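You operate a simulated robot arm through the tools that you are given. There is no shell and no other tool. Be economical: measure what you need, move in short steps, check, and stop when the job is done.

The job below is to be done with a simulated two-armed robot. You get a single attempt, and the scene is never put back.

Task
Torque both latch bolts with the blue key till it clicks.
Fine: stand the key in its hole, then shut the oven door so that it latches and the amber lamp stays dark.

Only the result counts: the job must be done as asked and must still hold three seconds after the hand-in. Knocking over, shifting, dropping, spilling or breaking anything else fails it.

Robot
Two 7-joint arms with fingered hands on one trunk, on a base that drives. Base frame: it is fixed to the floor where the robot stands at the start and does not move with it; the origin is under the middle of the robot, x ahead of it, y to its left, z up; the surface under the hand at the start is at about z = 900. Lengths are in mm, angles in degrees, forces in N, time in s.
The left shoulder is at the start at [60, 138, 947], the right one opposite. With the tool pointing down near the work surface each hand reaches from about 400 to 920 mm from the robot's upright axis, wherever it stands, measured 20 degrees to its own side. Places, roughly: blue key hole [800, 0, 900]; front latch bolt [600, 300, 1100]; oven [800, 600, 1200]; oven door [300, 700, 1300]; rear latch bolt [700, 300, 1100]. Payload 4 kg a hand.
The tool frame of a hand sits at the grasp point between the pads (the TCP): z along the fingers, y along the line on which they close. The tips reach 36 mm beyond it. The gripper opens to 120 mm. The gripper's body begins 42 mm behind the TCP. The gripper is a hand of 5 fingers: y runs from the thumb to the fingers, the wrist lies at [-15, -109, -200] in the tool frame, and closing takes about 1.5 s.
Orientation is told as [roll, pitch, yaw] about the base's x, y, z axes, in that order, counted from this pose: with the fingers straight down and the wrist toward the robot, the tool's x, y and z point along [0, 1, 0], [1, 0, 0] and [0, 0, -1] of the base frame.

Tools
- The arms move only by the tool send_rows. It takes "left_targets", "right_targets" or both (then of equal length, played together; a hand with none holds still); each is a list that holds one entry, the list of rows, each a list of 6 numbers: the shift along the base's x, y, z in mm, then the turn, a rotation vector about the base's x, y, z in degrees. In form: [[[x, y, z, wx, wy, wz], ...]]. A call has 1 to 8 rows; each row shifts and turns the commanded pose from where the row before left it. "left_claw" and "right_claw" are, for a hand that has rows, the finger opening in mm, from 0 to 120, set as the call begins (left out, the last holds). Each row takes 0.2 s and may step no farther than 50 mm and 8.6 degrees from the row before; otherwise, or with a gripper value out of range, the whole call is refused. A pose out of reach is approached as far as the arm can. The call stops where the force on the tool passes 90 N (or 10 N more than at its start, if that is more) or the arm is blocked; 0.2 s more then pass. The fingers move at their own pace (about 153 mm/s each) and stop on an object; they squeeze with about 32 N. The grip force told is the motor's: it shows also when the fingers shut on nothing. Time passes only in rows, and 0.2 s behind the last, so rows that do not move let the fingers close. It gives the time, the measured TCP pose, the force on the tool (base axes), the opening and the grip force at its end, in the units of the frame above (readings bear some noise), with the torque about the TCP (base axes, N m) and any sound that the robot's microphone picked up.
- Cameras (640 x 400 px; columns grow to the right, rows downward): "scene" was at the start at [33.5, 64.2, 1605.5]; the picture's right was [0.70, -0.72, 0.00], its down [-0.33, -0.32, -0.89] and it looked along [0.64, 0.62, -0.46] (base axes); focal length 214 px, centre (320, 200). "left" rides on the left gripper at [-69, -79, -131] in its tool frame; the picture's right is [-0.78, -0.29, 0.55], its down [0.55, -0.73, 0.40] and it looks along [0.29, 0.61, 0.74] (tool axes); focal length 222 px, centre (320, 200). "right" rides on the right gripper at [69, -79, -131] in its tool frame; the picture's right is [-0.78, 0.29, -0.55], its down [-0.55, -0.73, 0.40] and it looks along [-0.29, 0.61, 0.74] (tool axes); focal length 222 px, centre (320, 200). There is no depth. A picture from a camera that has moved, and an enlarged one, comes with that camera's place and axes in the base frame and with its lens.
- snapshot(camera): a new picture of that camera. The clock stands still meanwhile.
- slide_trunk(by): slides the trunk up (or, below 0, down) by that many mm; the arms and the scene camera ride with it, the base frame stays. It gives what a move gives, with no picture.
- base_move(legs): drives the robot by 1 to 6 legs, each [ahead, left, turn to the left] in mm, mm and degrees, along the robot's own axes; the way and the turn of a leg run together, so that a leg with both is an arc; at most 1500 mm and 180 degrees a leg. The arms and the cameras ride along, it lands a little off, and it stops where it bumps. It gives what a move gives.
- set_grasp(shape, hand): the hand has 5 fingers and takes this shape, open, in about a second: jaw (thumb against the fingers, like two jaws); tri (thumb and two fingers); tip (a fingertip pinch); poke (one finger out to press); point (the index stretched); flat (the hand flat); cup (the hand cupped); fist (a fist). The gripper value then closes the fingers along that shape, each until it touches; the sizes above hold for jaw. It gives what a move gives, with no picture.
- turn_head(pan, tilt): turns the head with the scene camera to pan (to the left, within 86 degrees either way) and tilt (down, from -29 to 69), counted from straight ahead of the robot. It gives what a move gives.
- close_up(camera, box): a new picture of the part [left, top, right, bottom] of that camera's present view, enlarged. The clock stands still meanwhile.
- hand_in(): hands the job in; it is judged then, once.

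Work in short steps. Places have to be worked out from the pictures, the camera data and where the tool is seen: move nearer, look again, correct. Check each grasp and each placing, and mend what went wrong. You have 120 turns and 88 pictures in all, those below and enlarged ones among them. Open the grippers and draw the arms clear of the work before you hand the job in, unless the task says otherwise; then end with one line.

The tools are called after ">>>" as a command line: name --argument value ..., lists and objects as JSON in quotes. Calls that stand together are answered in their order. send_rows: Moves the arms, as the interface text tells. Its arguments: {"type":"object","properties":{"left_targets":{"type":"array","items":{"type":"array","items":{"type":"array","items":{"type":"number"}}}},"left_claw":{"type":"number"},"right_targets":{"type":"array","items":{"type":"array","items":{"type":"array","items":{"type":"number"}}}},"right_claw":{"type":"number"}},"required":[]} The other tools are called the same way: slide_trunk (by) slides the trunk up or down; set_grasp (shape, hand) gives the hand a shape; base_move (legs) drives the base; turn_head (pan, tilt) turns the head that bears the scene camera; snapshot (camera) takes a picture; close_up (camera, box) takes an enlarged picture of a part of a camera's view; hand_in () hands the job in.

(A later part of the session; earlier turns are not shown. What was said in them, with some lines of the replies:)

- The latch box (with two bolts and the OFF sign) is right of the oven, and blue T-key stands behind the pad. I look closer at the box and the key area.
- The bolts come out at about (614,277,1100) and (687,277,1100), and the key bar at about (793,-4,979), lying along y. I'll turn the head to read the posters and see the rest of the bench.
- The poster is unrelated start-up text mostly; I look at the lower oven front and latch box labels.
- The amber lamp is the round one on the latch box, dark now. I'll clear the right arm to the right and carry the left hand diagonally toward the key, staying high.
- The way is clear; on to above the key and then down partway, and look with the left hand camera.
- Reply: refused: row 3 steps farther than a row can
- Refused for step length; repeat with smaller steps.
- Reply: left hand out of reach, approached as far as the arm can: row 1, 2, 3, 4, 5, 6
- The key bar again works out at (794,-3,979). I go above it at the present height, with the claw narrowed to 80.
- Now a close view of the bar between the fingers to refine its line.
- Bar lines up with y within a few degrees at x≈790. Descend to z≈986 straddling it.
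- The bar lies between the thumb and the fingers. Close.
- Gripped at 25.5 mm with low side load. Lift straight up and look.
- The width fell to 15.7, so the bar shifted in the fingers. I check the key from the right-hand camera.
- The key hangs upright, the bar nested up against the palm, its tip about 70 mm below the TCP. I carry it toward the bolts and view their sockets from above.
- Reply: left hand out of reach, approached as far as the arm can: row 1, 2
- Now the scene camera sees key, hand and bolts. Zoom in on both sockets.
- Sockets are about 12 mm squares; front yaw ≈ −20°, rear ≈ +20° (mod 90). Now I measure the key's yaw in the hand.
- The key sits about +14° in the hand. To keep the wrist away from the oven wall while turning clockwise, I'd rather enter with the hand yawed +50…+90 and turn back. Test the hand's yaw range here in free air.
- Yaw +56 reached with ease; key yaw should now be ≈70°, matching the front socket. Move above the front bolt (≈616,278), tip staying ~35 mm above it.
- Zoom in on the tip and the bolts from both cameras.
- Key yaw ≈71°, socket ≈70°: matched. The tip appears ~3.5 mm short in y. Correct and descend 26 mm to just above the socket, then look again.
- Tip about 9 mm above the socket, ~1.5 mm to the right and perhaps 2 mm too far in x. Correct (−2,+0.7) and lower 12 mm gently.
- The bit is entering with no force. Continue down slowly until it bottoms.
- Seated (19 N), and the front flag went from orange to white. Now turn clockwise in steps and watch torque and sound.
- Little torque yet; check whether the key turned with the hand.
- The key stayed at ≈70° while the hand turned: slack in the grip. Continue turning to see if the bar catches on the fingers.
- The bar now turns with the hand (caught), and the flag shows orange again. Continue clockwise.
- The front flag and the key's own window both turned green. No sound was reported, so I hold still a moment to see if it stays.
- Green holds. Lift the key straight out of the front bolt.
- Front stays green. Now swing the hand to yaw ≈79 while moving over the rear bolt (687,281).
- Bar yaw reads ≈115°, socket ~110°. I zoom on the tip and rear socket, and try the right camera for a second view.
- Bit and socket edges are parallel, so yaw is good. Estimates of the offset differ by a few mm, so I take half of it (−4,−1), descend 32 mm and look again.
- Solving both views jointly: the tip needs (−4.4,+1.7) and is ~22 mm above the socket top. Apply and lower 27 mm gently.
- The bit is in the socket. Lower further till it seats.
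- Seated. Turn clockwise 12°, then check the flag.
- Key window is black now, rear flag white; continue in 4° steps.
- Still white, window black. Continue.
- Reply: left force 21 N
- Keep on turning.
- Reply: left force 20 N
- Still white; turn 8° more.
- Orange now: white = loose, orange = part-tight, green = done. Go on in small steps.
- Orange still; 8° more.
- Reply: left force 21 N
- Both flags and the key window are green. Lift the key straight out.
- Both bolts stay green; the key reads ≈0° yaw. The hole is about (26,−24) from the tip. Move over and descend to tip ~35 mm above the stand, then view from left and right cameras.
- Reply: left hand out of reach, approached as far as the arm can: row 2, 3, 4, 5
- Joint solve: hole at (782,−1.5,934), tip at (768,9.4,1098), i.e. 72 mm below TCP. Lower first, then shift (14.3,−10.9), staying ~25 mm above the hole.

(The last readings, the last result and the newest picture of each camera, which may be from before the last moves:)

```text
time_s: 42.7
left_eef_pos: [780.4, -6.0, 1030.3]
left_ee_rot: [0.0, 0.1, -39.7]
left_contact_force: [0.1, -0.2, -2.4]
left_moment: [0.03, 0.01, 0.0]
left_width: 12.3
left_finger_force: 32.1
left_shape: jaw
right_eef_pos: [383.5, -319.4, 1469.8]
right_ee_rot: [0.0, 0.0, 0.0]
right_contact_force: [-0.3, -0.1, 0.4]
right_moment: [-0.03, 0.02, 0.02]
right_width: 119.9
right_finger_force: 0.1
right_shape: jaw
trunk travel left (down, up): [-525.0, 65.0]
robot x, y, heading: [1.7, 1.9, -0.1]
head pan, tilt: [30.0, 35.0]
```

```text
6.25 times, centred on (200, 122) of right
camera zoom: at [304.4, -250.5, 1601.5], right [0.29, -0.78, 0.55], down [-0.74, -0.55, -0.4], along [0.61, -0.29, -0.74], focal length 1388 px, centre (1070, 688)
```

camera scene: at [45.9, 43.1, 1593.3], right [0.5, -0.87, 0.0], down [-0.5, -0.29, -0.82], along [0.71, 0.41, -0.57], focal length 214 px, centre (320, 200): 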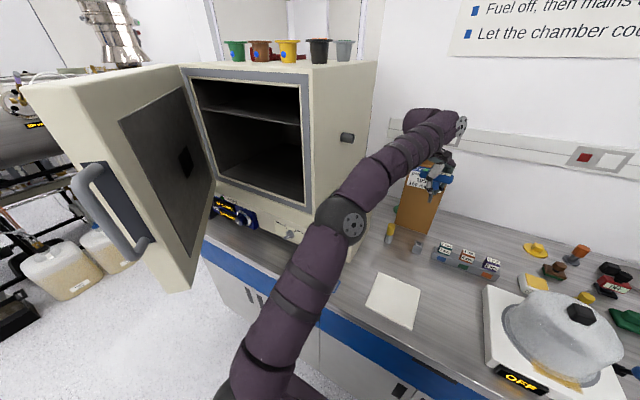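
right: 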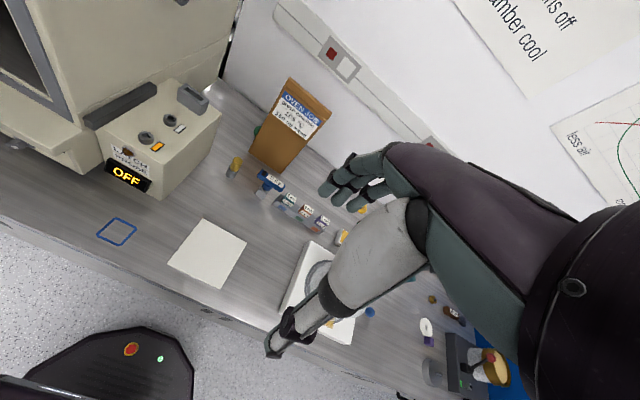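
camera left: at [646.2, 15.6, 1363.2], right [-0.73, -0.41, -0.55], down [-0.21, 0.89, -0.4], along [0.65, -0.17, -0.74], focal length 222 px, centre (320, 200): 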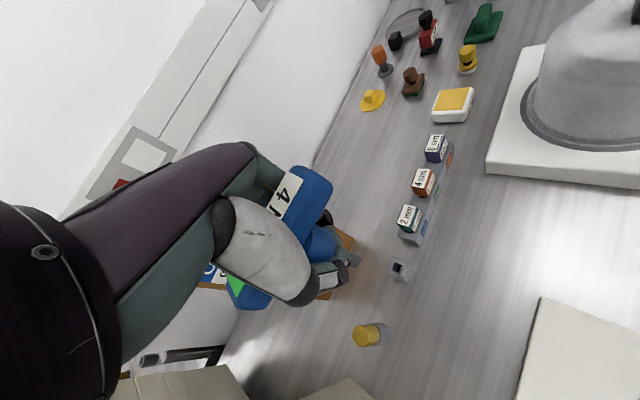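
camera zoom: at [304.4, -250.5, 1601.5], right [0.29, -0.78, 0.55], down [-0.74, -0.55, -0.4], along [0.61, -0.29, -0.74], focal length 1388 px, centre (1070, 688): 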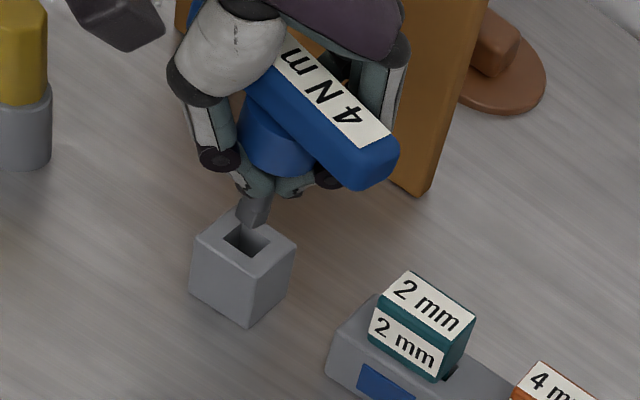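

Nearly aligned: shift (+1.8,+0.3), turn +4°, and lower until the bit is ~8 mm in.

>>> send_rows --left_targets '[[[1.8, 0.3, 0, 0, 0, 4], [0, 0, -10, 0, 0, 0], [0, 0, -10, 0, 0, 0], [0, 0, -4, 0, 0, 0], [0, 0, -4, 0, 0, 0], [0, 0, -4, 0, 0, 0], [0, 0, 0, 0, 0, 0]]]'

>>> close_up --camera "right" --box '[160, 90, 240, 154]'

```text
time_s: 44.3
left_eef_pos: [781.1, -6.0, 997.0]
left_ee_rot: [-0.1, 0.0, -35.7]
left_contact_force: [0.0, 0.4, -2.4]
left_moment: [0.0, 0.01, 0.0]
left_width: 12.5
left_finger_force: 31.9
left_shape: jaw
right_eef_pos: [383.8, -319.2, 1469.7]
right_ee_rot: [0.0, 0.1, 0.0]
right_contact_force: [0.5, 0.7, -0.5]
right_moment: [-0.01, 0.03, -0.03]
right_width: 119.5
right_finger_force: 0.0
right_shape: jaw
trunk travel left (down, up): [-525.0, 65.0]
robot x, y, heading: [-0.1, -0.9, 0.1]
head pan, tilt: [30.0, 35.0]
```

```text
6.25 times, centred on (200, 122) of right
camera zoom: at [304.4, -250.6, 1601.5], right [0.29, -0.78, 0.55], down [-0.74, -0.55, -0.4], along [0.61, -0.29, -0.74], focal length 1388 px, centre (1070, 688)
```

zoom: 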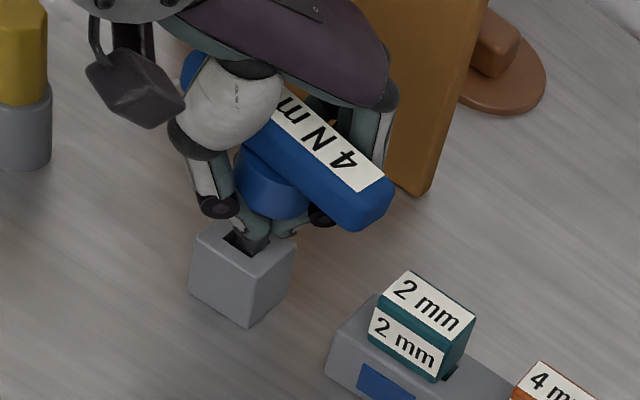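

The bit is in the hole with no contact force. Lower another 12 mm, watching for the fingertips against the stand.

>>> send_rows --left_targets '[[[0, 0, -4, 0, 0, 0], [0, 0, -4, 0, 0, 0], [0, 0, -4, 0, 0, 0], [0, 0, 0, 0, 0, 0]]]'

>>> close_up --camera "right" --box '[160, 90, 240, 154]'

```text
time_s: 45.3
left_eef_pos: [781.8, -5.7, 986.1]
left_ee_rot: [0.0, 0.0, -35.7]
left_contact_force: [0.0, 3.8, -1.2]
left_moment: [0.19, -0.01, -0.03]
left_width: 12.3
left_finger_force: 32.1
left_shape: jaw
right_eef_pos: [382.1, -319.2, 1471.5]
right_ee_rot: [-0.1, 0.0, 0.0]
right_contact_force: [-0.6, 0.4, 0.8]
right_moment: [0.0, -0.04, 0.02]
right_width: 120.0
right_finger_force: 0.2
right_shape: jaw
trunk travel left (down, up): [-525.0, 65.0]
robot x, y, heading: [4.8, -0.6, -0.1]
head pan, tilt: [30.0, 35.0]
```

```text
6.25 times, centred on (200, 122) of right
camera zoom: at [304.4, -250.1, 1601.5], right [0.29, -0.78, 0.55], down [-0.73, -0.55, -0.4], along [0.61, -0.29, -0.74], focal length 1388 px, centre (1070, 688)
```

zoom: 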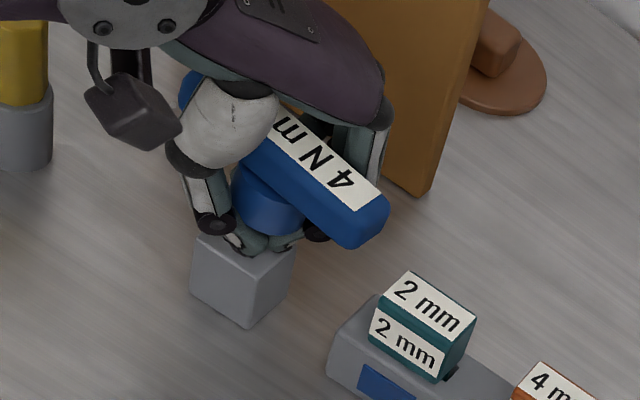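

20 mm deep and fingertips almost at the stand. Ease 1 mm in +y, then open to 80 to let the key drop in.

>>> send_rows --left_targets '[[[0, 1, 0, 0, 0, 0], [0, 0, 0, 0, 0, 0]]]'

>>> send_rows --left_targets '[[[0, 0, 0, 0, 0, 0], [0, 0, 0, 0, 0, 0], [0, 0, 0, 0, 0, 0], [0, 0, 0, 0, 0, 0], [0, 0, 0, 0, 0, 0]]]' --left_claw 80

>>> close_up --camera "right" --box '[160, 90, 240, 154]'

```text
time_s: 45.9
left_eef_pos: [781.7, -4.8, 984.5]
left_ee_rot: [0.0, 0.0, -35.8]
left_contact_force: [0.5, 1.7, -2.9]
left_moment: [0.11, 0.0, 0.02]
left_width: 12.2
left_finger_force: 31.8
left_shape: jaw
right_eef_pos: [383.4, -319.5, 1469.8]
right_ee_rot: [0.0, 0.1, 0.0]
right_contact_force: [-0.6, -0.1, 0.2]
right_moment: [0.0, 0.01, -0.02]
right_width: 119.7
right_finger_force: 0.1
right_shape: jaw
trunk travel left (down, up): [-525.0, 65.0]
robot x, y, heading: [-0.7, -2.6, 0.1]
head pan, tilt: [30.0, 35.0]
```

```text
time_s: 47.1
left_eef_pos: [782.2, -5.2, 986.3]
left_ee_rot: [0.0, 0.0, -35.8]
left_contact_force: [0.0, 0.9, 0.0]
left_moment: [0.01, 0.03, 0.04]
left_width: 80.0
left_finger_force: 0.2
left_shape: jaw
right_eef_pos: [383.4, -320.0, 1469.9]
right_ee_rot: [0.0, 0.0, -0.1]
right_contact_force: [-0.1, 0.1, -0.1]
right_moment: [-0.03, -0.02, -0.01]
right_width: 119.7
right_finger_force: 0.1
right_shape: jaw
trunk travel left (down, up): [-525.0, 65.0]
robot x, y, heading: [0.3, 0.5, -0.1]
head pan, tilt: [30.0, 35.0]
```

```text
6.25 times, centred on (200, 122) of right
camera zoom: at [304.1, -250.6, 1601.5], right [0.29, -0.78, 0.55], down [-0.73, -0.55, -0.4], along [0.61, -0.29, -0.74], focal length 1388 px, centre (1070, 688)
```

zoom: 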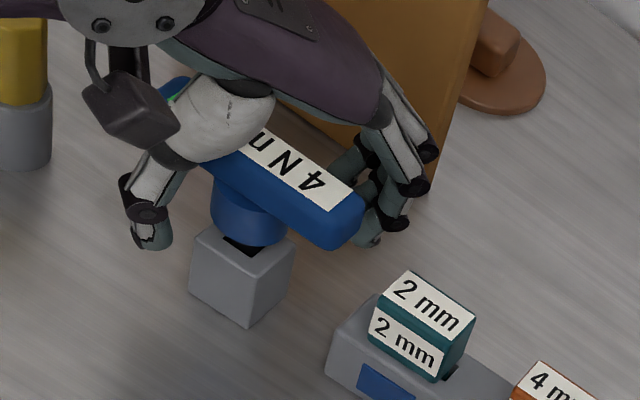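

The key stands in its hole. Open wider so no finger touches the bar, then lift slowly.

>>> send_rows --left_targets '[[[0, 0, 0, 0, 0, 0], [0, 0, 0, 0, 0, 0], [0, 0, 3, 0, 0, 4], [0, 0, 5, 0, 0, 4], [0, 0, 8, 0, 0, 4], [0, 0, 10, 0, 0, 4]]]' --left_claw 112

>>> close_up --camera "right" --box '[160, 90, 240, 154]'

```text
time_s: 48.5
left_eef_pos: [782.0, -5.1, 1012.0]
left_ee_rot: [0.1, 0.1, -19.7]
left_contact_force: [0.2, 0.1, 0.0]
left_moment: [0.01, 0.02, -0.01]
left_width: 111.6
left_finger_force: 0.1
left_shape: jaw
right_eef_pos: [382.5, -319.7, 1469.6]
right_ee_rot: [0.0, 0.0, 0.1]
right_contact_force: [0.2, 0.0, 0.2]
right_moment: [-0.01, 0.01, -0.02]
right_width: 119.7
right_finger_force: 0.0
right_shape: jaw
trunk travel left (down, up): [-525.0, 65.0]
robot x, y, heading: [2.9, -0.9, -0.4]
head pan, tilt: [30.0, 35.0]
```

```text
6.25 times, centred on (200, 122) of right
camera zoom: at [303.9, -250.8, 1601.5], right [0.29, -0.79, 0.55], down [-0.73, -0.55, -0.4], along [0.61, -0.29, -0.74], focal length 1388 px, centre (1070, 688)
```

zoom: 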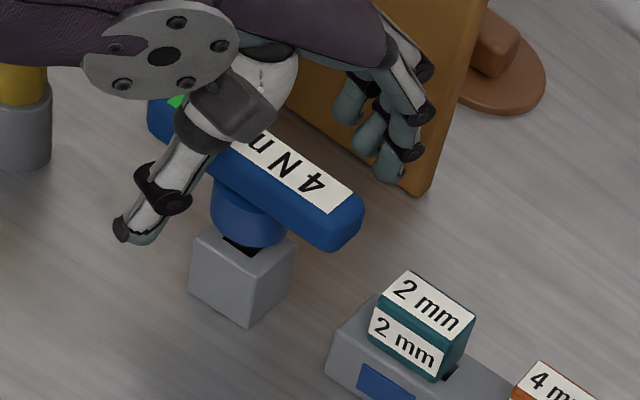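

Key stands free, hand is clear. Lift away and retract the left arm toward its start pose.

>>> send_rows --left_targets '[[[0, 0, 40, 0, 0, 0], [0, 0, 45, 0, 0, 0], [0, 0, 45, 0, 0, 5], [-40, 18, 0, 0, 0, 5], [-40, 18, 0, 0, 0, 5], [-40, 18, 0, 0, 0, 4], [-40, 18, 20, 0, 0, 0], [-30, 25, 30, 0, 0, 0]]]'

>>> send_rows --left_targets '[[[0, 0, 48, 0, 0, 0], [0, 0, 48, 0, 0, 0], [-15, 10, 45, 0, 0, 0], [-30, 10, 35, 0, 0, 0], [-40, 20, 20, 0, 0, 0], [-40, 25, 0, 0, 0, 0], [-40, 25, 0, 0, 0, 0], [-40, 20, 0, 0, 0, 0]]]'

>>> send_rows --left_targets '[[[-40, 20, 0, 0, 0, 0], [-30, 20, 0, 0, 0, 0], [0, 0, 0, 0, 0, 0]]]'

>>> turn_head --pan 45 --tilt 35

>>> snapshot --camera "scene"

```text
time_s: 50.3
left_eef_pos: [590.1, 92.8, 1191.5]
left_ee_rot: [0.0, 0.0, -0.8]
left_contact_force: [-0.1, 0.0, -0.4]
left_moment: [-0.02, -0.02, 0.0]
left_width: 112.2
left_finger_force: 0.1
left_shape: jaw
right_eef_pos: [381.5, -318.2, 1472.0]
right_ee_rot: [-0.1, 0.0, 0.0]
right_contact_force: [0.1, 0.3, -0.2]
right_moment: [-0.03, -0.01, 0.0]
right_width: 119.7
right_finger_force: 0.0
right_shape: jaw
trunk travel left (down, up): [-525.0, 65.0]
robot x, y, heading: [-1.2, 5.1, 0.1]
head pan, tilt: [30.0, 35.0]
```

```text
time_s: 52.1
left_eef_pos: [385.4, 202.9, 1387.0]
left_ee_rot: [0.0, -0.2, -0.9]
left_contact_force: [0.1, 0.8, 0.4]
left_moment: [0.0, -0.01, 0.0]
left_width: 111.9
left_finger_force: 0.0
left_shape: jaw
right_eef_pos: [380.8, -319.4, 1470.9]
right_ee_rot: [0.0, -0.1, 0.0]
right_contact_force: [0.4, 0.1, 0.3]
right_moment: [0.02, -0.03, 0.01]
right_width: 119.9
right_finger_force: 0.0
right_shape: jaw
trunk travel left (down, up): [-525.0, 65.0]
robot x, y, heading: [1.3, 1.4, -0.0]
head pan, tilt: [30.0, 35.0]
```

```text
time_s: 52.9
left_eef_pos: [315.1, 241.7, 1386.8]
left_ee_rot: [0.1, -0.1, -0.8]
left_contact_force: [-0.1, 0.1, 1.0]
left_moment: [0.01, 0.02, 0.0]
left_width: 112.2
left_finger_force: 0.0
left_shape: jaw
right_eef_pos: [384.1, -319.6, 1468.6]
right_ee_rot: [0.0, 0.0, 0.0]
right_contact_force: [0.1, 0.5, 0.6]
right_moment: [-0.02, -0.01, 0.02]
right_width: 119.8
right_finger_force: 0.0
right_shape: jaw
trunk travel left (down, up): [-525.0, 65.0]
robot x, y, heading: [-2.6, 2.6, 0.1]
head pan, tilt: [30.0, 35.0]
```

```text
time_s: 53.7
left_eef_pos: [316.4, 242.4, 1387.6]
left_ee_rot: [0.0, 0.0, -0.7]
left_contact_force: [-0.2, -0.8, 0.7]
left_moment: [0.01, 0.03, -0.01]
left_width: 112.2
left_finger_force: 0.1
left_shape: jaw
right_eef_pos: [383.0, -318.6, 1470.2]
right_ee_rot: [0.0, 0.0, 0.0]
right_contact_force: [0.2, -0.2, -0.5]
right_moment: [-0.01, -0.01, -0.01]
right_width: 119.8
right_finger_force: 0.0
right_shape: jaw
trunk travel left (down, up): [-525.0, 65.0]
robot x, y, heading: [-0.4, 2.0, 0.2]
head pan, tilt: [45.0, 35.0]
```

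```text
13 pictures are left
camera scene: at [30.2, 62.7, 1593.3], right [0.71, -0.71, 0.0], down [-0.41, -0.41, -0.82], along [0.58, 0.58, -0.57], focal length 214 px, centre (320, 200)
```

scene: 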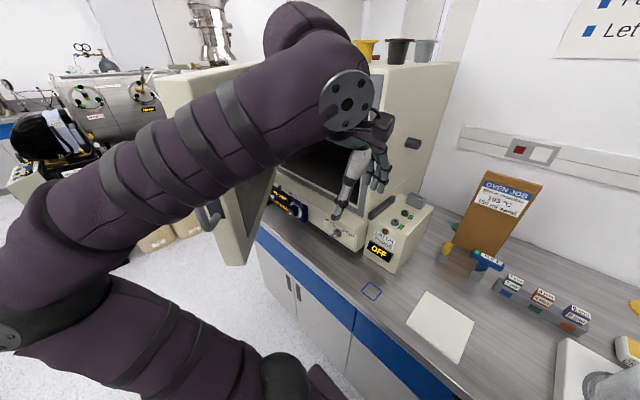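

Everything is as wanted so far. The door's outer face is on its left/back side, so I'll drive back and then left around the door to push it with the right hand. First tuck the right hand, then drive back 350.

>>> send_rows --right_targets '[[[-30, 0, -20, 0, 0, 0], [-30, 0, -20, 0, 0, 0], [0, 0, 0, 0, 0, 0]]]'

>>> base_move --legs '[[-350, 0, 0]]'

>>> turn_head --pan 60 --tilt 30

>>> snapshot --camera "scene"

```text
time_s: 54.5
left_eef_pos: [316.7, 242.6, 1387.4]
left_ee_rot: [0.0, 0.0, -0.8]
left_contact_force: [0.2, 0.5, -0.5]
left_moment: [0.04, -0.01, 0.0]
left_width: 111.9
left_finger_force: 0.0
left_shape: jaw
right_eef_pos: [323.0, -319.0, 1428.9]
right_ee_rot: [0.0, 0.0, -0.1]
right_contact_force: [0.7, 0.3, 0.4]
right_moment: [0.0, 0.03, 0.02]
right_width: 119.9
right_finger_force: 0.0
right_shape: jaw
trunk travel left (down, up): [-525.0, 65.0]
robot x, y, heading: [-0.4, -5.0, 0.0]
head pan, tilt: [45.0, 35.0]
```

```text
time_s: 56.8
left_eef_pos: [-40.3, 241.7, 1387.3]
left_ee_rot: [0.0, -0.2, -0.8]
left_contact_force: [0.0, -0.1, -0.5]
left_moment: [0.01, -0.01, -0.04]
left_width: 111.9
left_finger_force: 0.1
left_shape: jaw
right_eef_pos: [-33.2, -319.0, 1428.7]
right_ee_rot: [0.0, 0.1, 0.0]
right_contact_force: [-0.7, -0.3, 0.4]
right_moment: [0.02, -0.03, 0.01]
right_width: 119.8
right_finger_force: 0.1
right_shape: jaw
trunk travel left (down, up): [-525.0, 65.0]
robot x, y, heading: [-351.7, -1.1, 0.1]
head pan, tilt: [45.0, 35.0]
```

```text
time_s: 57.6
left_eef_pos: [-38.5, 242.8, 1386.8]
left_ee_rot: [-0.1, 0.1, -0.8]
left_contact_force: [0.5, -0.1, -0.5]
left_moment: [-0.01, 0.01, 0.03]
left_width: 112.1
left_finger_force: 0.0
left_shape: jaw
right_eef_pos: [-31.8, -319.4, 1430.3]
right_ee_rot: [0.0, 0.1, 0.0]
right_contact_force: [0.0, -0.7, 0.0]
right_moment: [0.0, 0.0, 0.02]
right_width: 119.7
right_finger_force: 0.1
right_shape: jaw
trunk travel left (down, up): [-525.0, 65.0]
robot x, y, heading: [-357.0, 3.5, 0.1]
head pan, tilt: [60.0, 30.0]
```

```text
12 pictures are left
camera scene: at [-341.5, 78.9, 1601.1], right [0.87, -0.5, 0.0], down [-0.25, -0.43, -0.87], along [0.43, 0.75, -0.5], focal length 214 px, centre (320, 200)
```

scene: 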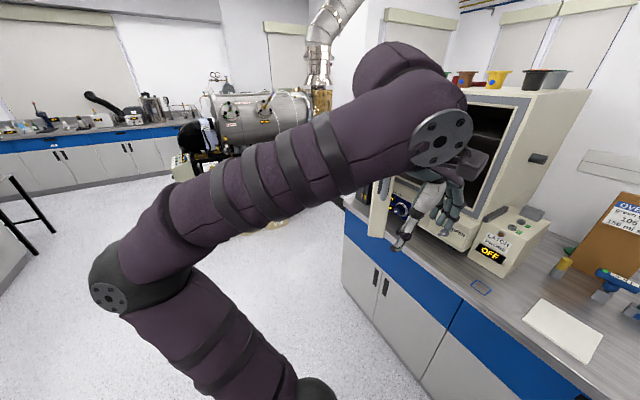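

The door's free bottom corner triangulates to (147,492,1092), hinge near (545,860), so it stands ~47° open. The floor to the left is free; drive left 750 and look.

>>> base_move --legs '[[0, 750, 0]]'

>>> turn_head --pan -20 --tilt 30

>>> snapshot --camera "scene"

```text
time_s: 61.6
left_eef_pos: [-35.1, 991.6, 1387.1]
left_ee_rot: [-0.1, 0.0, -1.1]
left_contact_force: [0.7, -0.1, -0.1]
left_moment: [-0.04, -0.01, 0.0]
left_width: 111.6
left_finger_force: 0.0
left_shape: jaw
right_eef_pos: [-31.1, 430.9, 1431.1]
right_ee_rot: [0.0, 0.0, -0.3]
right_contact_force: [0.7, 0.4, -0.2]
right_moment: [-0.01, -0.04, 0.01]
right_width: 119.6
right_finger_force: 0.0
right_shape: jaw
trunk travel left (down, up): [-525.0, 65.0]
robot x, y, heading: [-350.7, 752.9, -0.6]
head pan, tilt: [60.0, 30.0]
```

```text
time_s: 63.2
left_eef_pos: [-33.9, 989.9, 1387.7]
left_ee_rot: [0.0, -0.1, -1.0]
left_contact_force: [-1.2, -0.4, 0.6]
left_moment: [0.02, 0.0, 0.0]
left_width: 111.9
left_finger_force: 0.0
left_shape: jaw
right_eef_pos: [-31.7, 430.1, 1430.9]
right_ee_rot: [0.1, 0.0, -0.3]
right_contact_force: [1.2, 0.3, -0.1]
right_moment: [0.0, 0.03, 0.03]
right_width: 120.0
right_finger_force: 0.1
right_shape: jaw
trunk travel left (down, up): [-525.0, 65.0]
robot x, y, heading: [-347.5, 749.3, -0.4]
head pan, tilt: [-20.0, 30.0]
```

```text
11 pictures are left
camera scene: at [-299.6, 719.7, 1601.1], right [-0.35, -0.94, 0.0], down [-0.47, 0.17, -0.87], along [0.81, -0.3, -0.5], focal length 214 px, centre (320, 200)
```

scene: 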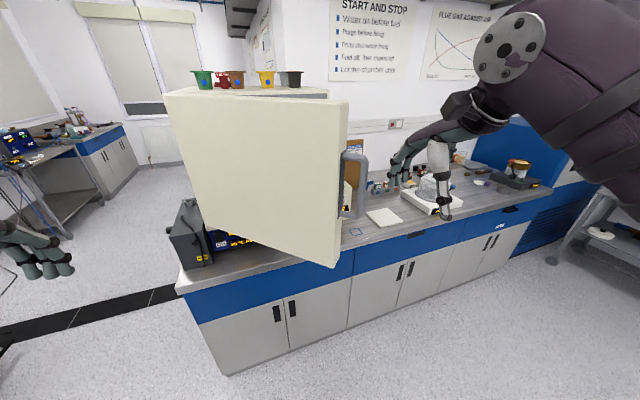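

The outer face is in clear view: free outer corner at about (129,509), z 1092–1555, handle on the free end. I make a fist with the right hand and bring it to the outside of the door.

>>> set_grasp --hand "right" --shape "fist"

>>> send_rows --right_targets '[[[0, 45, -15, 0, 0, -5], [0, 45, -15, 0, 0, -5], [0, 45, -15, 0, 0, -5], [0, 45, -15, 0, 0, -5], [0, 45, -15, 0, 0, -5], [20, 15, -15, 0, 0, -5], [30, 0, 0, 0, 0, -5], [30, 0, 0, 0, 0, -5]]]'

>>> snapshot --camera "scene"

```text
time_s: 64.1
left_eef_pos: [-34.6, 991.0, 1386.0]
left_ee_rot: [0.0, 0.1, -1.1]
left_contact_force: [0.7, 0.0, 0.1]
left_moment: [0.0, -0.03, 0.01]
left_width: 112.2
left_finger_force: 0.1
left_shape: jaw
right_eef_pos: [-31.1, 428.5, 1429.5]
right_ee_rot: [0.0, 0.0, -0.3]
right_contact_force: [0.2, 0.6, -1.1]
right_moment: [0.02, 0.0, -0.04]
right_width: 0.0
right_finger_force: 0.1
right_shape: fist
trunk travel left (down, up): [-525.0, 65.0]
robot x, y, heading: [-355.1, 749.5, -0.3]
head pan, tilt: [-20.0, 30.0]
```

```text
time_s: 65.9
left_eef_pos: [-33.0, 989.5, 1386.3]
left_ee_rot: [0.1, 0.1, -1.1]
left_contact_force: [0.6, 0.8, -0.3]
left_moment: [0.01, 0.04, 0.0]
left_width: 112.0
left_finger_force: 0.0
left_shape: jaw
right_eef_pos: [51.6, 668.4, 1338.9]
right_ee_rot: [0.1, 0.1, -40.5]
right_contact_force: [0.6, 0.0, -0.3]
right_moment: [0.0, 0.05, 0.02]
right_width: 0.0
right_finger_force: 0.1
right_shape: fist
trunk travel left (down, up): [-525.0, 65.0]
robot x, y, heading: [-350.9, 748.3, -0.2]
head pan, tilt: [-20.0, 30.0]
```

```text
10 pictures are left
camera scene: at [-297.0, 718.5, 1600.9], right [-0.35, -0.94, 0.0], down [-0.47, 0.17, -0.87], along [0.81, -0.3, -0.5], focal length 214 px, centre (320, 200)
```

scene: 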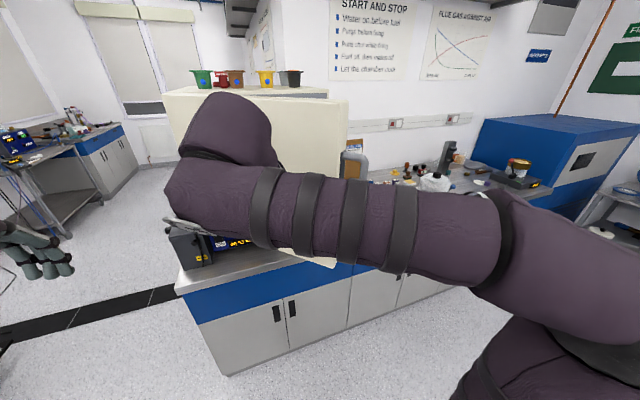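

Fist is at (52,668,1339), outside the door. Push toward the door along (0.68,−0.73) until contact.

>>> send_rows --right_targets '[[[14, -15, 0, 0, 0, 0], [14, -15, 0, 0, 0, 0], [14, -15, 0, 0, 0, 0], [14, -15, 0, 0, 0, 0], [14, -15, 0, 0, 0, 0], [14, -15, 0, 0, 0, 0]]]'

```text
time_s: 67.3
left_eef_pos: [-33.4, 989.8, 1386.7]
left_ee_rot: [0.0, 0.0, -1.1]
left_contact_force: [1.0, -0.7, -0.2]
left_moment: [-0.02, 0.0, -0.01]
left_width: 112.0
left_finger_force: 0.1
left_shape: jaw
right_eef_pos: [133.9, 578.3, 1341.7]
right_ee_rot: [0.0, 0.0, -40.2]
right_contact_force: [-0.6, -0.3, -0.3]
right_moment: [0.0, 0.01, 0.0]
right_width: 0.2
right_finger_force: 0.1
right_shape: fist
trunk travel left (down, up): [-525.0, 65.0]
robot x, y, heading: [-353.9, 747.8, -0.4]
head pan, tilt: [-20.0, 30.0]
```

Just about at contact; keep pushing along the door's arc with the hand turning along.

>>> send_rows --right_targets '[[[16, -12, 0, 0, 0, 0], [17, -15, 0, 0, 0, 2], [17, -16, 0, 0, 0, 2], [17, -16, 0, 0, 0, 2], [17, -16, 0, 0, 0, 2], [17, -16, 0, 0, 0, 2]]]'

>>> snapshot --camera "scene"

```text
time_s: 68.7
left_eef_pos: [-34.0, 991.3, 1387.1]
left_ee_rot: [0.0, 0.0, -1.1]
left_contact_force: [-0.7, 0.2, -0.2]
left_moment: [0.02, 0.02, -0.02]
left_width: 111.9
left_finger_force: 0.2
left_shape: jaw
right_eef_pos: [234.5, 487.7, 1340.2]
right_ee_rot: [-0.1, 0.0, -30.3]
right_contact_force: [-0.2, -1.1, -0.5]
right_moment: [-0.02, 0.01, -0.02]
right_width: 0.0
right_finger_force: 0.0
right_shape: fist
trunk travel left (down, up): [-525.0, 65.0]
robot x, y, heading: [-350.1, 751.1, -0.3]
head pan, tilt: [-20.0, 30.0]
```

```text
9 pictures are left
camera scene: at [-299.0, 719.4, 1601.1], right [-0.35, -0.94, 0.0], down [-0.47, 0.17, -0.87], along [0.81, -0.3, -0.5], focal length 214 px, centre (320, 200)
```

scene: 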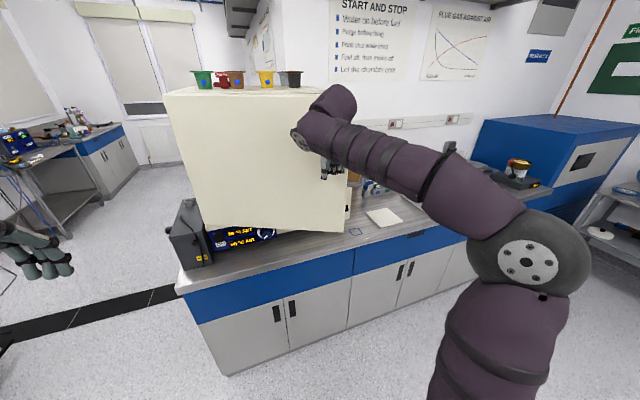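

The door is swinging shut. Continue along the arc.

>>> send_rows --right_targets '[[[17, -13, 0, 0, 0, 2], [17, -13, 0, 0, 0, 2], [18, -13, 0, 0, 0, 2], [18, -12, 0, 0, 0, 2], [20, -11, 0, 0, 0, 2], [20, -10, 0, 0, 0, 2]]]'

```text
time_s: 70.1
left_eef_pos: [-33.9, 990.7, 1387.3]
left_ee_rot: [-0.1, 0.0, -1.1]
left_contact_force: [0.5, 0.0, 0.8]
left_moment: [0.01, 0.04, 0.0]
left_width: 111.8
left_finger_force: 0.0
left_shape: jaw
right_eef_pos: [344.7, 417.0, 1338.7]
right_ee_rot: [-0.1, 0.0, -18.3]
right_contact_force: [-0.8, 0.9, 0.7]
right_moment: [0.04, 0.0, -0.02]
right_width: 0.1
right_finger_force: 0.1
right_shape: fist
trunk travel left (down, up): [-525.0, 65.0]
robot x, y, heading: [-349.0, 748.0, -0.3]
head pan, tilt: [-20.0, 30.0]
```

Reach is getting long. Pull the hand back 160, drive forward 200 so it lands near the door again.

>>> send_rows --right_targets '[[[-40, 0, 0, 0, 0, 0], [-45, 0, 0, 0, 0, 0], [-45, 0, 0, 0, 0, 0], [-45, 0, 0, 0, 0, 0], [-30, 0, 0, 0, 0, 0]]]'

>>> base_move --legs '[[200, 0, 0]]'

>>> snapshot --camera "scene"

```text
time_s: 71.3
left_eef_pos: [-35.0, 990.9, 1388.3]
left_ee_rot: [0.0, -0.1, -1.1]
left_contact_force: [0.3, 0.8, 0.3]
left_moment: [-0.04, -0.01, 0.01]
left_width: 112.0
left_finger_force: 0.0
left_shape: jaw
right_eef_pos: [137.1, 416.4, 1340.1]
right_ee_rot: [0.1, 0.0, -18.3]
right_contact_force: [0.9, 0.7, -0.3]
right_moment: [-0.02, -0.03, -0.02]
right_width: 0.0
right_finger_force: 0.1
right_shape: fist
trunk travel left (down, up): [-525.0, 65.0]
robot x, y, heading: [-352.6, 751.0, -0.2]
head pan, tilt: [-20.0, 30.0]
```

```text
time_s: 72.9
left_eef_pos: [164.2, 989.1, 1386.2]
left_ee_rot: [-0.1, 0.1, -1.1]
left_contact_force: [0.1, -0.8, 0.1]
left_moment: [-0.02, 0.03, 0.03]
left_width: 112.0
left_finger_force: 0.0
left_shape: jaw
right_eef_pos: [338.5, 415.3, 1339.4]
right_ee_rot: [0.0, 0.1, -18.3]
right_contact_force: [0.9, -0.2, -0.2]
right_moment: [0.03, 0.0, -0.01]
right_width: 0.0
right_finger_force: 0.0
right_shape: fist
trunk travel left (down, up): [-525.0, 65.0]
robot x, y, heading: [-152.9, 747.4, -0.4]
head pan, tilt: [-20.0, 30.0]
```

```text
8 pictures are left
camera scene: at [-100.0, 718.5, 1601.0], right [-0.35, -0.94, 0.0], down [-0.47, 0.17, -0.87], along [0.81, -0.3, -0.5], focal length 214 px, centre (320, 200)
```

scene: 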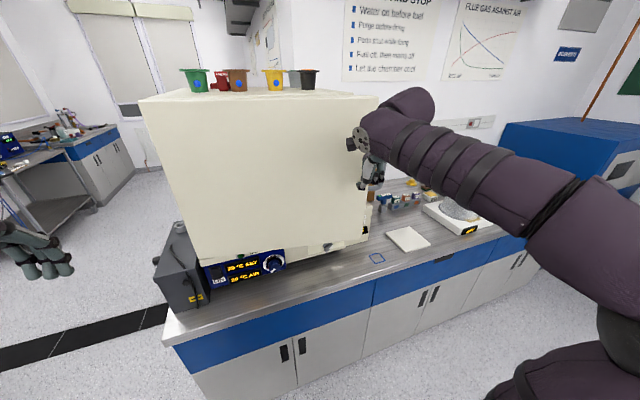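

Door is nearly shut. Push on in +x with small steps.

>>> send_rows --right_targets '[[[18, -4, 0, 0, 0, 2], [18, -3, 0, 0, 0, 2], [18, -3, 0, 0, 0, 2], [18, -3, 0, 0, 0, 2], [16, -2, 0, 0, 0, 2], [14, -2, 0, 0, 0, 2], [12, -2, 0, 0, 0, 2], [10, -1, 0, 0, 0, 2]]]'

>>> snapshot --camera "scene"

```text
time_s: 74.7
left_eef_pos: [158.2, 989.0, 1386.5]
left_ee_rot: [0.0, -0.2, -1.2]
left_contact_force: [1.4, -0.8, -0.3]
left_moment: [0.01, 0.01, 0.02]
left_width: 111.9
left_finger_force: 0.0
left_shape: jaw
right_eef_pos: [455.4, 395.1, 1341.7]
right_ee_rot: [0.0, 0.1, -2.5]
right_contact_force: [-27.6, 4.4, -7.8]
right_moment: [-0.15, -1.59, -0.2]
right_width: 0.0
right_finger_force: 0.1
right_shape: fist
trunk travel left (down, up): [-525.0, 65.0]
robot x, y, heading: [-154.8, 749.0, -0.3]
head pan, tilt: [-20.0, 30.0]
```

```text
7 pictures are left
camera scene: at [-106.3, 718.7, 1601.1], right [-0.35, -0.94, 0.0], down [-0.47, 0.17, -0.87], along [0.81, -0.3, -0.5], focal length 214 px, centre (320, 200)
```

scene: 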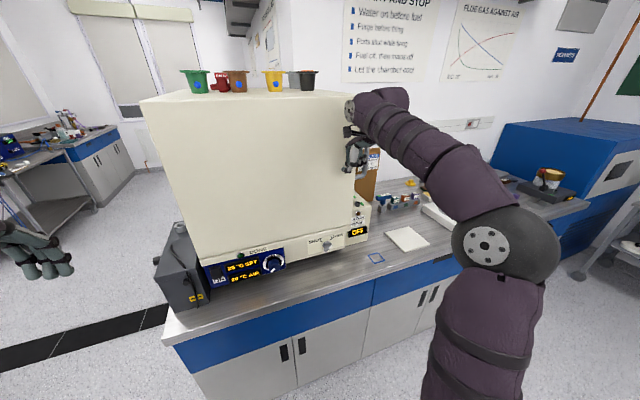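

27 N of resistance; the door is about on its seal. Press further in small steps and listen.

>>> send_rows --right_targets '[[[4, 0, 0, 0, 0, 0], [4, 0, 0, 0, 0, 0], [4, 0, 0, 0, 0, 0], [4, 0, 0, 0, 0, 0], [4, 0, 0, 0, 0, 0], [0, 0, 0, 0, 0, 0]]]'

>>> close_up --camera "scene" --box '[280, 100, 440, 260]'

```text
time_s: 75.5
left_eef_pos: [154.3, 990.9, 1388.6]
left_ee_rot: [-0.1, -0.4, -1.3]
left_contact_force: [-0.9, 0.2, -0.5]
left_moment: [-0.05, -0.03, 0.0]
left_width: 112.0
left_finger_force: 0.0
left_shape: jaw
right_eef_pos: [454.4, 393.7, 1342.6]
right_ee_rot: [-0.1, 1.1, -2.4]
right_contact_force: [-46.7, 7.9, -4.2]
right_moment: [-0.45, -3.01, -0.19]
right_width: 0.0
right_finger_force: 0.0
right_shape: fist
trunk travel left (down, up): [-525.0, 65.0]
robot x, y, heading: [-154.3, 752.6, -0.6]
head pan, tilt: [-20.0, 30.0]
stopped in row 3 (right hand): the force on the tool passed its limit at 94 N (the readings are from after the stop); the commanded pose is now the measured one
```

```text
2.50 times, centred on (360, 180) of scene
camera zoom: at [-112.7, 720.9, 1601.8], right [-0.35, -0.94, 0.0], down [-0.46, 0.17, -0.87], along [0.81, -0.3, -0.49], focal length 536 px, centre (220, 250)
```

zoom: 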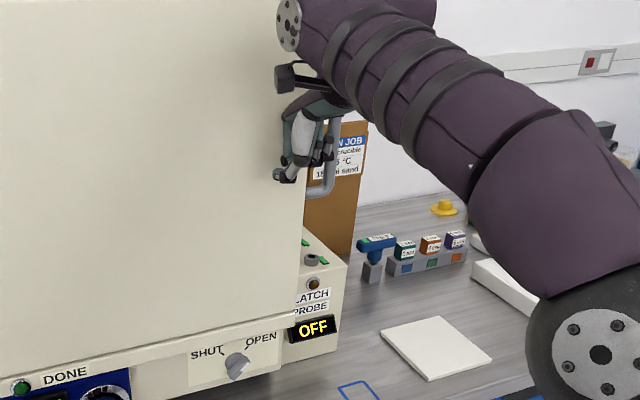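

The door is hard against its stop (94 N). Back the hand off and check whether it stays shut.

>>> send_rows --right_targets '[[[-20, 0, 0, 0, 0, 0], [-40, 0, 0, 0, 0, 0], [-45, 0, 0, 0, 0, 0], [-45, 0, 0, 0, 0, 0], [-45, 0, 0, 0, 0, 0], [-45, 0, 0, 0, 0, 0], [0, 0, 0, 0, 0, 0]]]'

>>> close_up --camera "scene" --box '[260, 80, 420, 260]'

```text
time_s: 77.0
left_eef_pos: [162.9, 989.4, 1386.8]
left_ee_rot: [0.1, 0.0, -1.2]
left_contact_force: [0.3, -0.6, 0.3]
left_moment: [0.0, 0.0, -0.01]
left_width: 111.9
left_finger_force: 0.1
left_shape: jaw
right_eef_pos: [224.5, 394.2, 1335.4]
right_ee_rot: [0.0, 1.3, -2.4]
right_contact_force: [0.4, -0.3, 1.0]
right_moment: [0.01, 0.01, -0.01]
right_width: 0.0
right_finger_force: 0.1
right_shape: fist
trunk travel left (down, up): [-525.0, 65.0]
robot x, y, heading: [-154.4, 748.9, -0.5]
head pan, tilt: [-20.0, 30.0]
```

```text
2.22 times, centred on (340, 170) of scene
camera zoom: at [-101.7, 718.5, 1601.0], right [-0.35, -0.94, 0.0], down [-0.47, 0.17, -0.87], along [0.81, -0.3, -0.5], focal length 477 px, centre (276, 267)
```

zoom: 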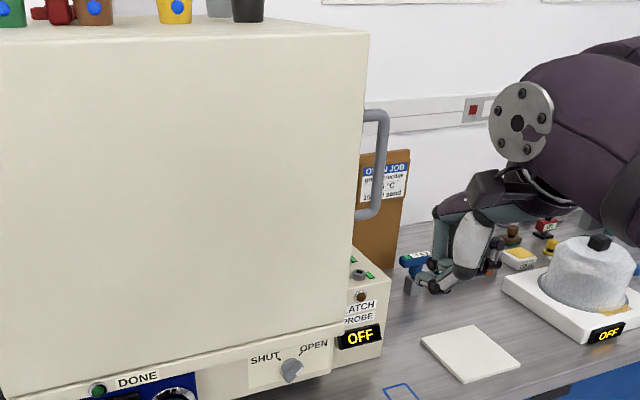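

The door stays shut and the lamp is dark. Drive back and to the right to view the door seam from the latch side.

>>> base_move --legs '[[-200, 0, 0], [0, -800, 0]]'

>>> turn_head --pan 25 --tilt 22

>>> close_up --camera "scene" --box '[160, 80, 420, 280]'

```text
time_s: 82.5
left_eef_pos: [-42.0, 195.3, 1387.3]
left_ee_rot: [0.1, 0.0, -0.8]
left_contact_force: [0.4, -0.2, -0.1]
left_moment: [0.06, -0.02, -0.06]
left_width: 111.8
left_finger_force: 0.0
left_shape: jaw
right_eef_pos: [23.7, -397.6, 1337.1]
right_ee_rot: [0.1, 1.1, -2.0]
right_contact_force: [-0.4, -0.9, -0.4]
right_moment: [-0.04, 0.03, 0.03]
right_width: 0.0
right_finger_force: 0.2
right_shape: fist
trunk travel left (down, up): [-525.0, 65.0]
robot x, y, heading: [-361.4, -44.1, 0.1]
head pan, tilt: [-20.0, 30.0]
```

```text
time_s: 83.6
left_eef_pos: [-42.5, 196.5, 1386.8]
left_ee_rot: [0.0, 0.0, -0.9]
left_contact_force: [-0.3, -0.2, 0.5]
left_moment: [-0.02, 0.0, -0.02]
left_width: 112.1
left_finger_force: 0.1
left_shape: jaw
right_eef_pos: [23.5, -397.1, 1336.7]
right_ee_rot: [0.0, 1.2, -2.1]
right_contact_force: [0.3, 0.5, 0.4]
right_moment: [-0.03, -0.02, -0.01]
right_width: 0.1
right_finger_force: 0.2
right_shape: fist
trunk travel left (down, up): [-525.0, 65.0]
robot x, y, heading: [-359.1, -46.4, -0.3]
head pan, tilt: [25.0, 22.0]
```

```text
2.00 times, centred on (290, 180) of scene
camera zoom: at [-306.7, -5.4, 1613.9], right [0.42, -0.91, 0.0], down [-0.34, -0.16, -0.93], along [0.84, 0.39, -0.37], focal length 429 px, centre (380, 240)
```

zoom: 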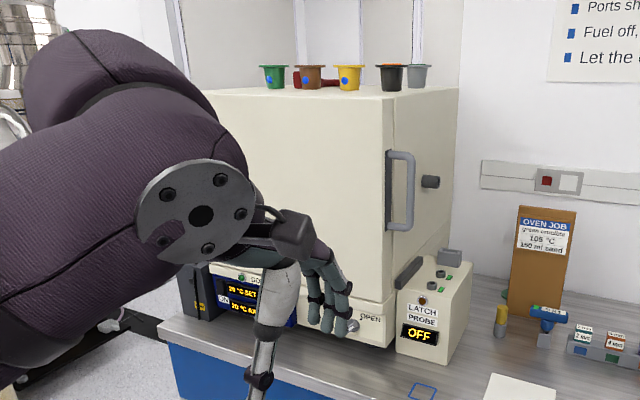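

Zoom in on the seam, lamp, flags and key.

>>> close_up --camera "scene" --box '[340, 110, 400, 270]'

>>> close_up --camera "scene" --box '[350, 195, 460, 265]'

```text
2.50 times, centred on (370, 190) of scene
camera zoom: at [-306.7, -5.4, 1613.9], right [0.42, -0.91, 0.0], down [-0.34, -0.16, -0.93], along [0.84, 0.39, -0.37], focal length 536 px, centre (195, 225)
```

zoom: 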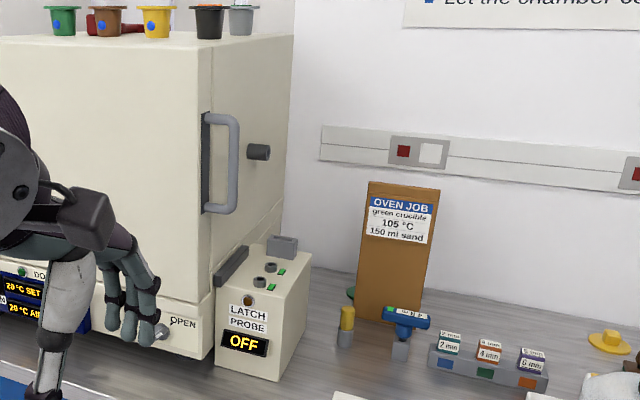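

```text
5.71 times, centred on (405, 230) of scene
camera zoom: at [-306.7, -5.4, 1613.9], right [0.42, -0.91, 0.0], down [-0.34, -0.16, -0.93], along [0.84, 0.39, -0.37], focal length 1226 px, centre (-166, 29)
```

zoom: 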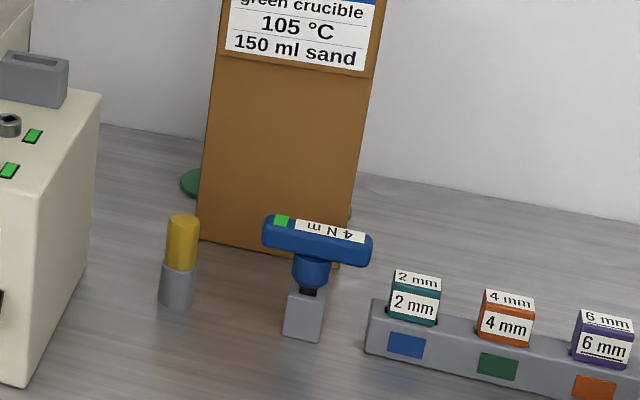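

The seam is closed evenly, lamp dark, both flags green, key upright in its stand as at first. Open the right hand (it is clear of everything), then hand in.

>>> set_grasp --hand "right" --shape "jaw"

>>> close_up --camera "scene" --box '[335, 130, 385, 250]'

```text
time_s: 84.5
left_eef_pos: [-42.1, 195.8, 1386.6]
left_ee_rot: [-0.1, 0.0, -1.0]
left_contact_force: [1.0, 0.5, 0.4]
left_moment: [0.03, -0.02, 0.01]
left_width: 112.0
left_finger_force: 0.1
left_shape: jaw
right_eef_pos: [23.4, -396.7, 1336.2]
right_ee_rot: [0.1, 1.2, -2.1]
right_contact_force: [0.1, 0.7, -0.5]
right_moment: [0.0, 0.05, 0.0]
right_width: 119.6
right_finger_force: 0.1
right_shape: jaw
trunk travel left (down, up): [-525.0, 65.0]
robot x, y, heading: [-361.7, -46.5, -0.3]
head pan, tilt: [25.0, 22.0]
```

```text
3.33 times, centred on (360, 190) of scene
camera zoom: at [-306.7, -5.3, 1613.9], right [0.42, -0.91, 0.0], down [-0.34, -0.16, -0.93], along [0.84, 0.39, -0.37], focal length 715 px, centre (187, 233)
```

zoom: 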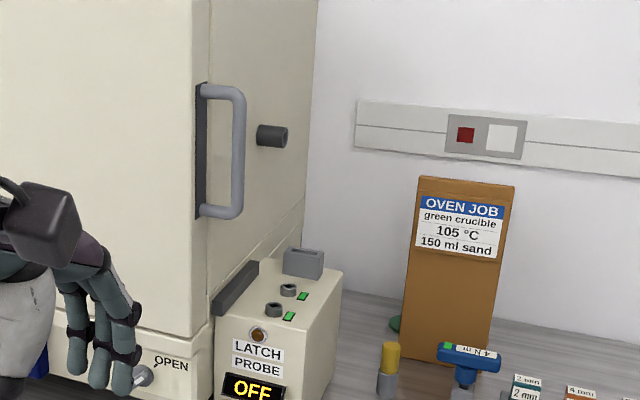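

The door is flush, the lamp dark, the flags green. Handing in.

>>> hand_in

```text
The job is handed in.
```

I torqued both latch bolts with the blue key, stood it back in its hole and shut the oven door. Both bolt flags and the key's own window read green, but the microphone never reported a click, so green is my evidence of torque. At my last look the door was flush and stayed shut after I backed off, and the amber lamp was dark. I heard no latch, so I judged it latched by eye.
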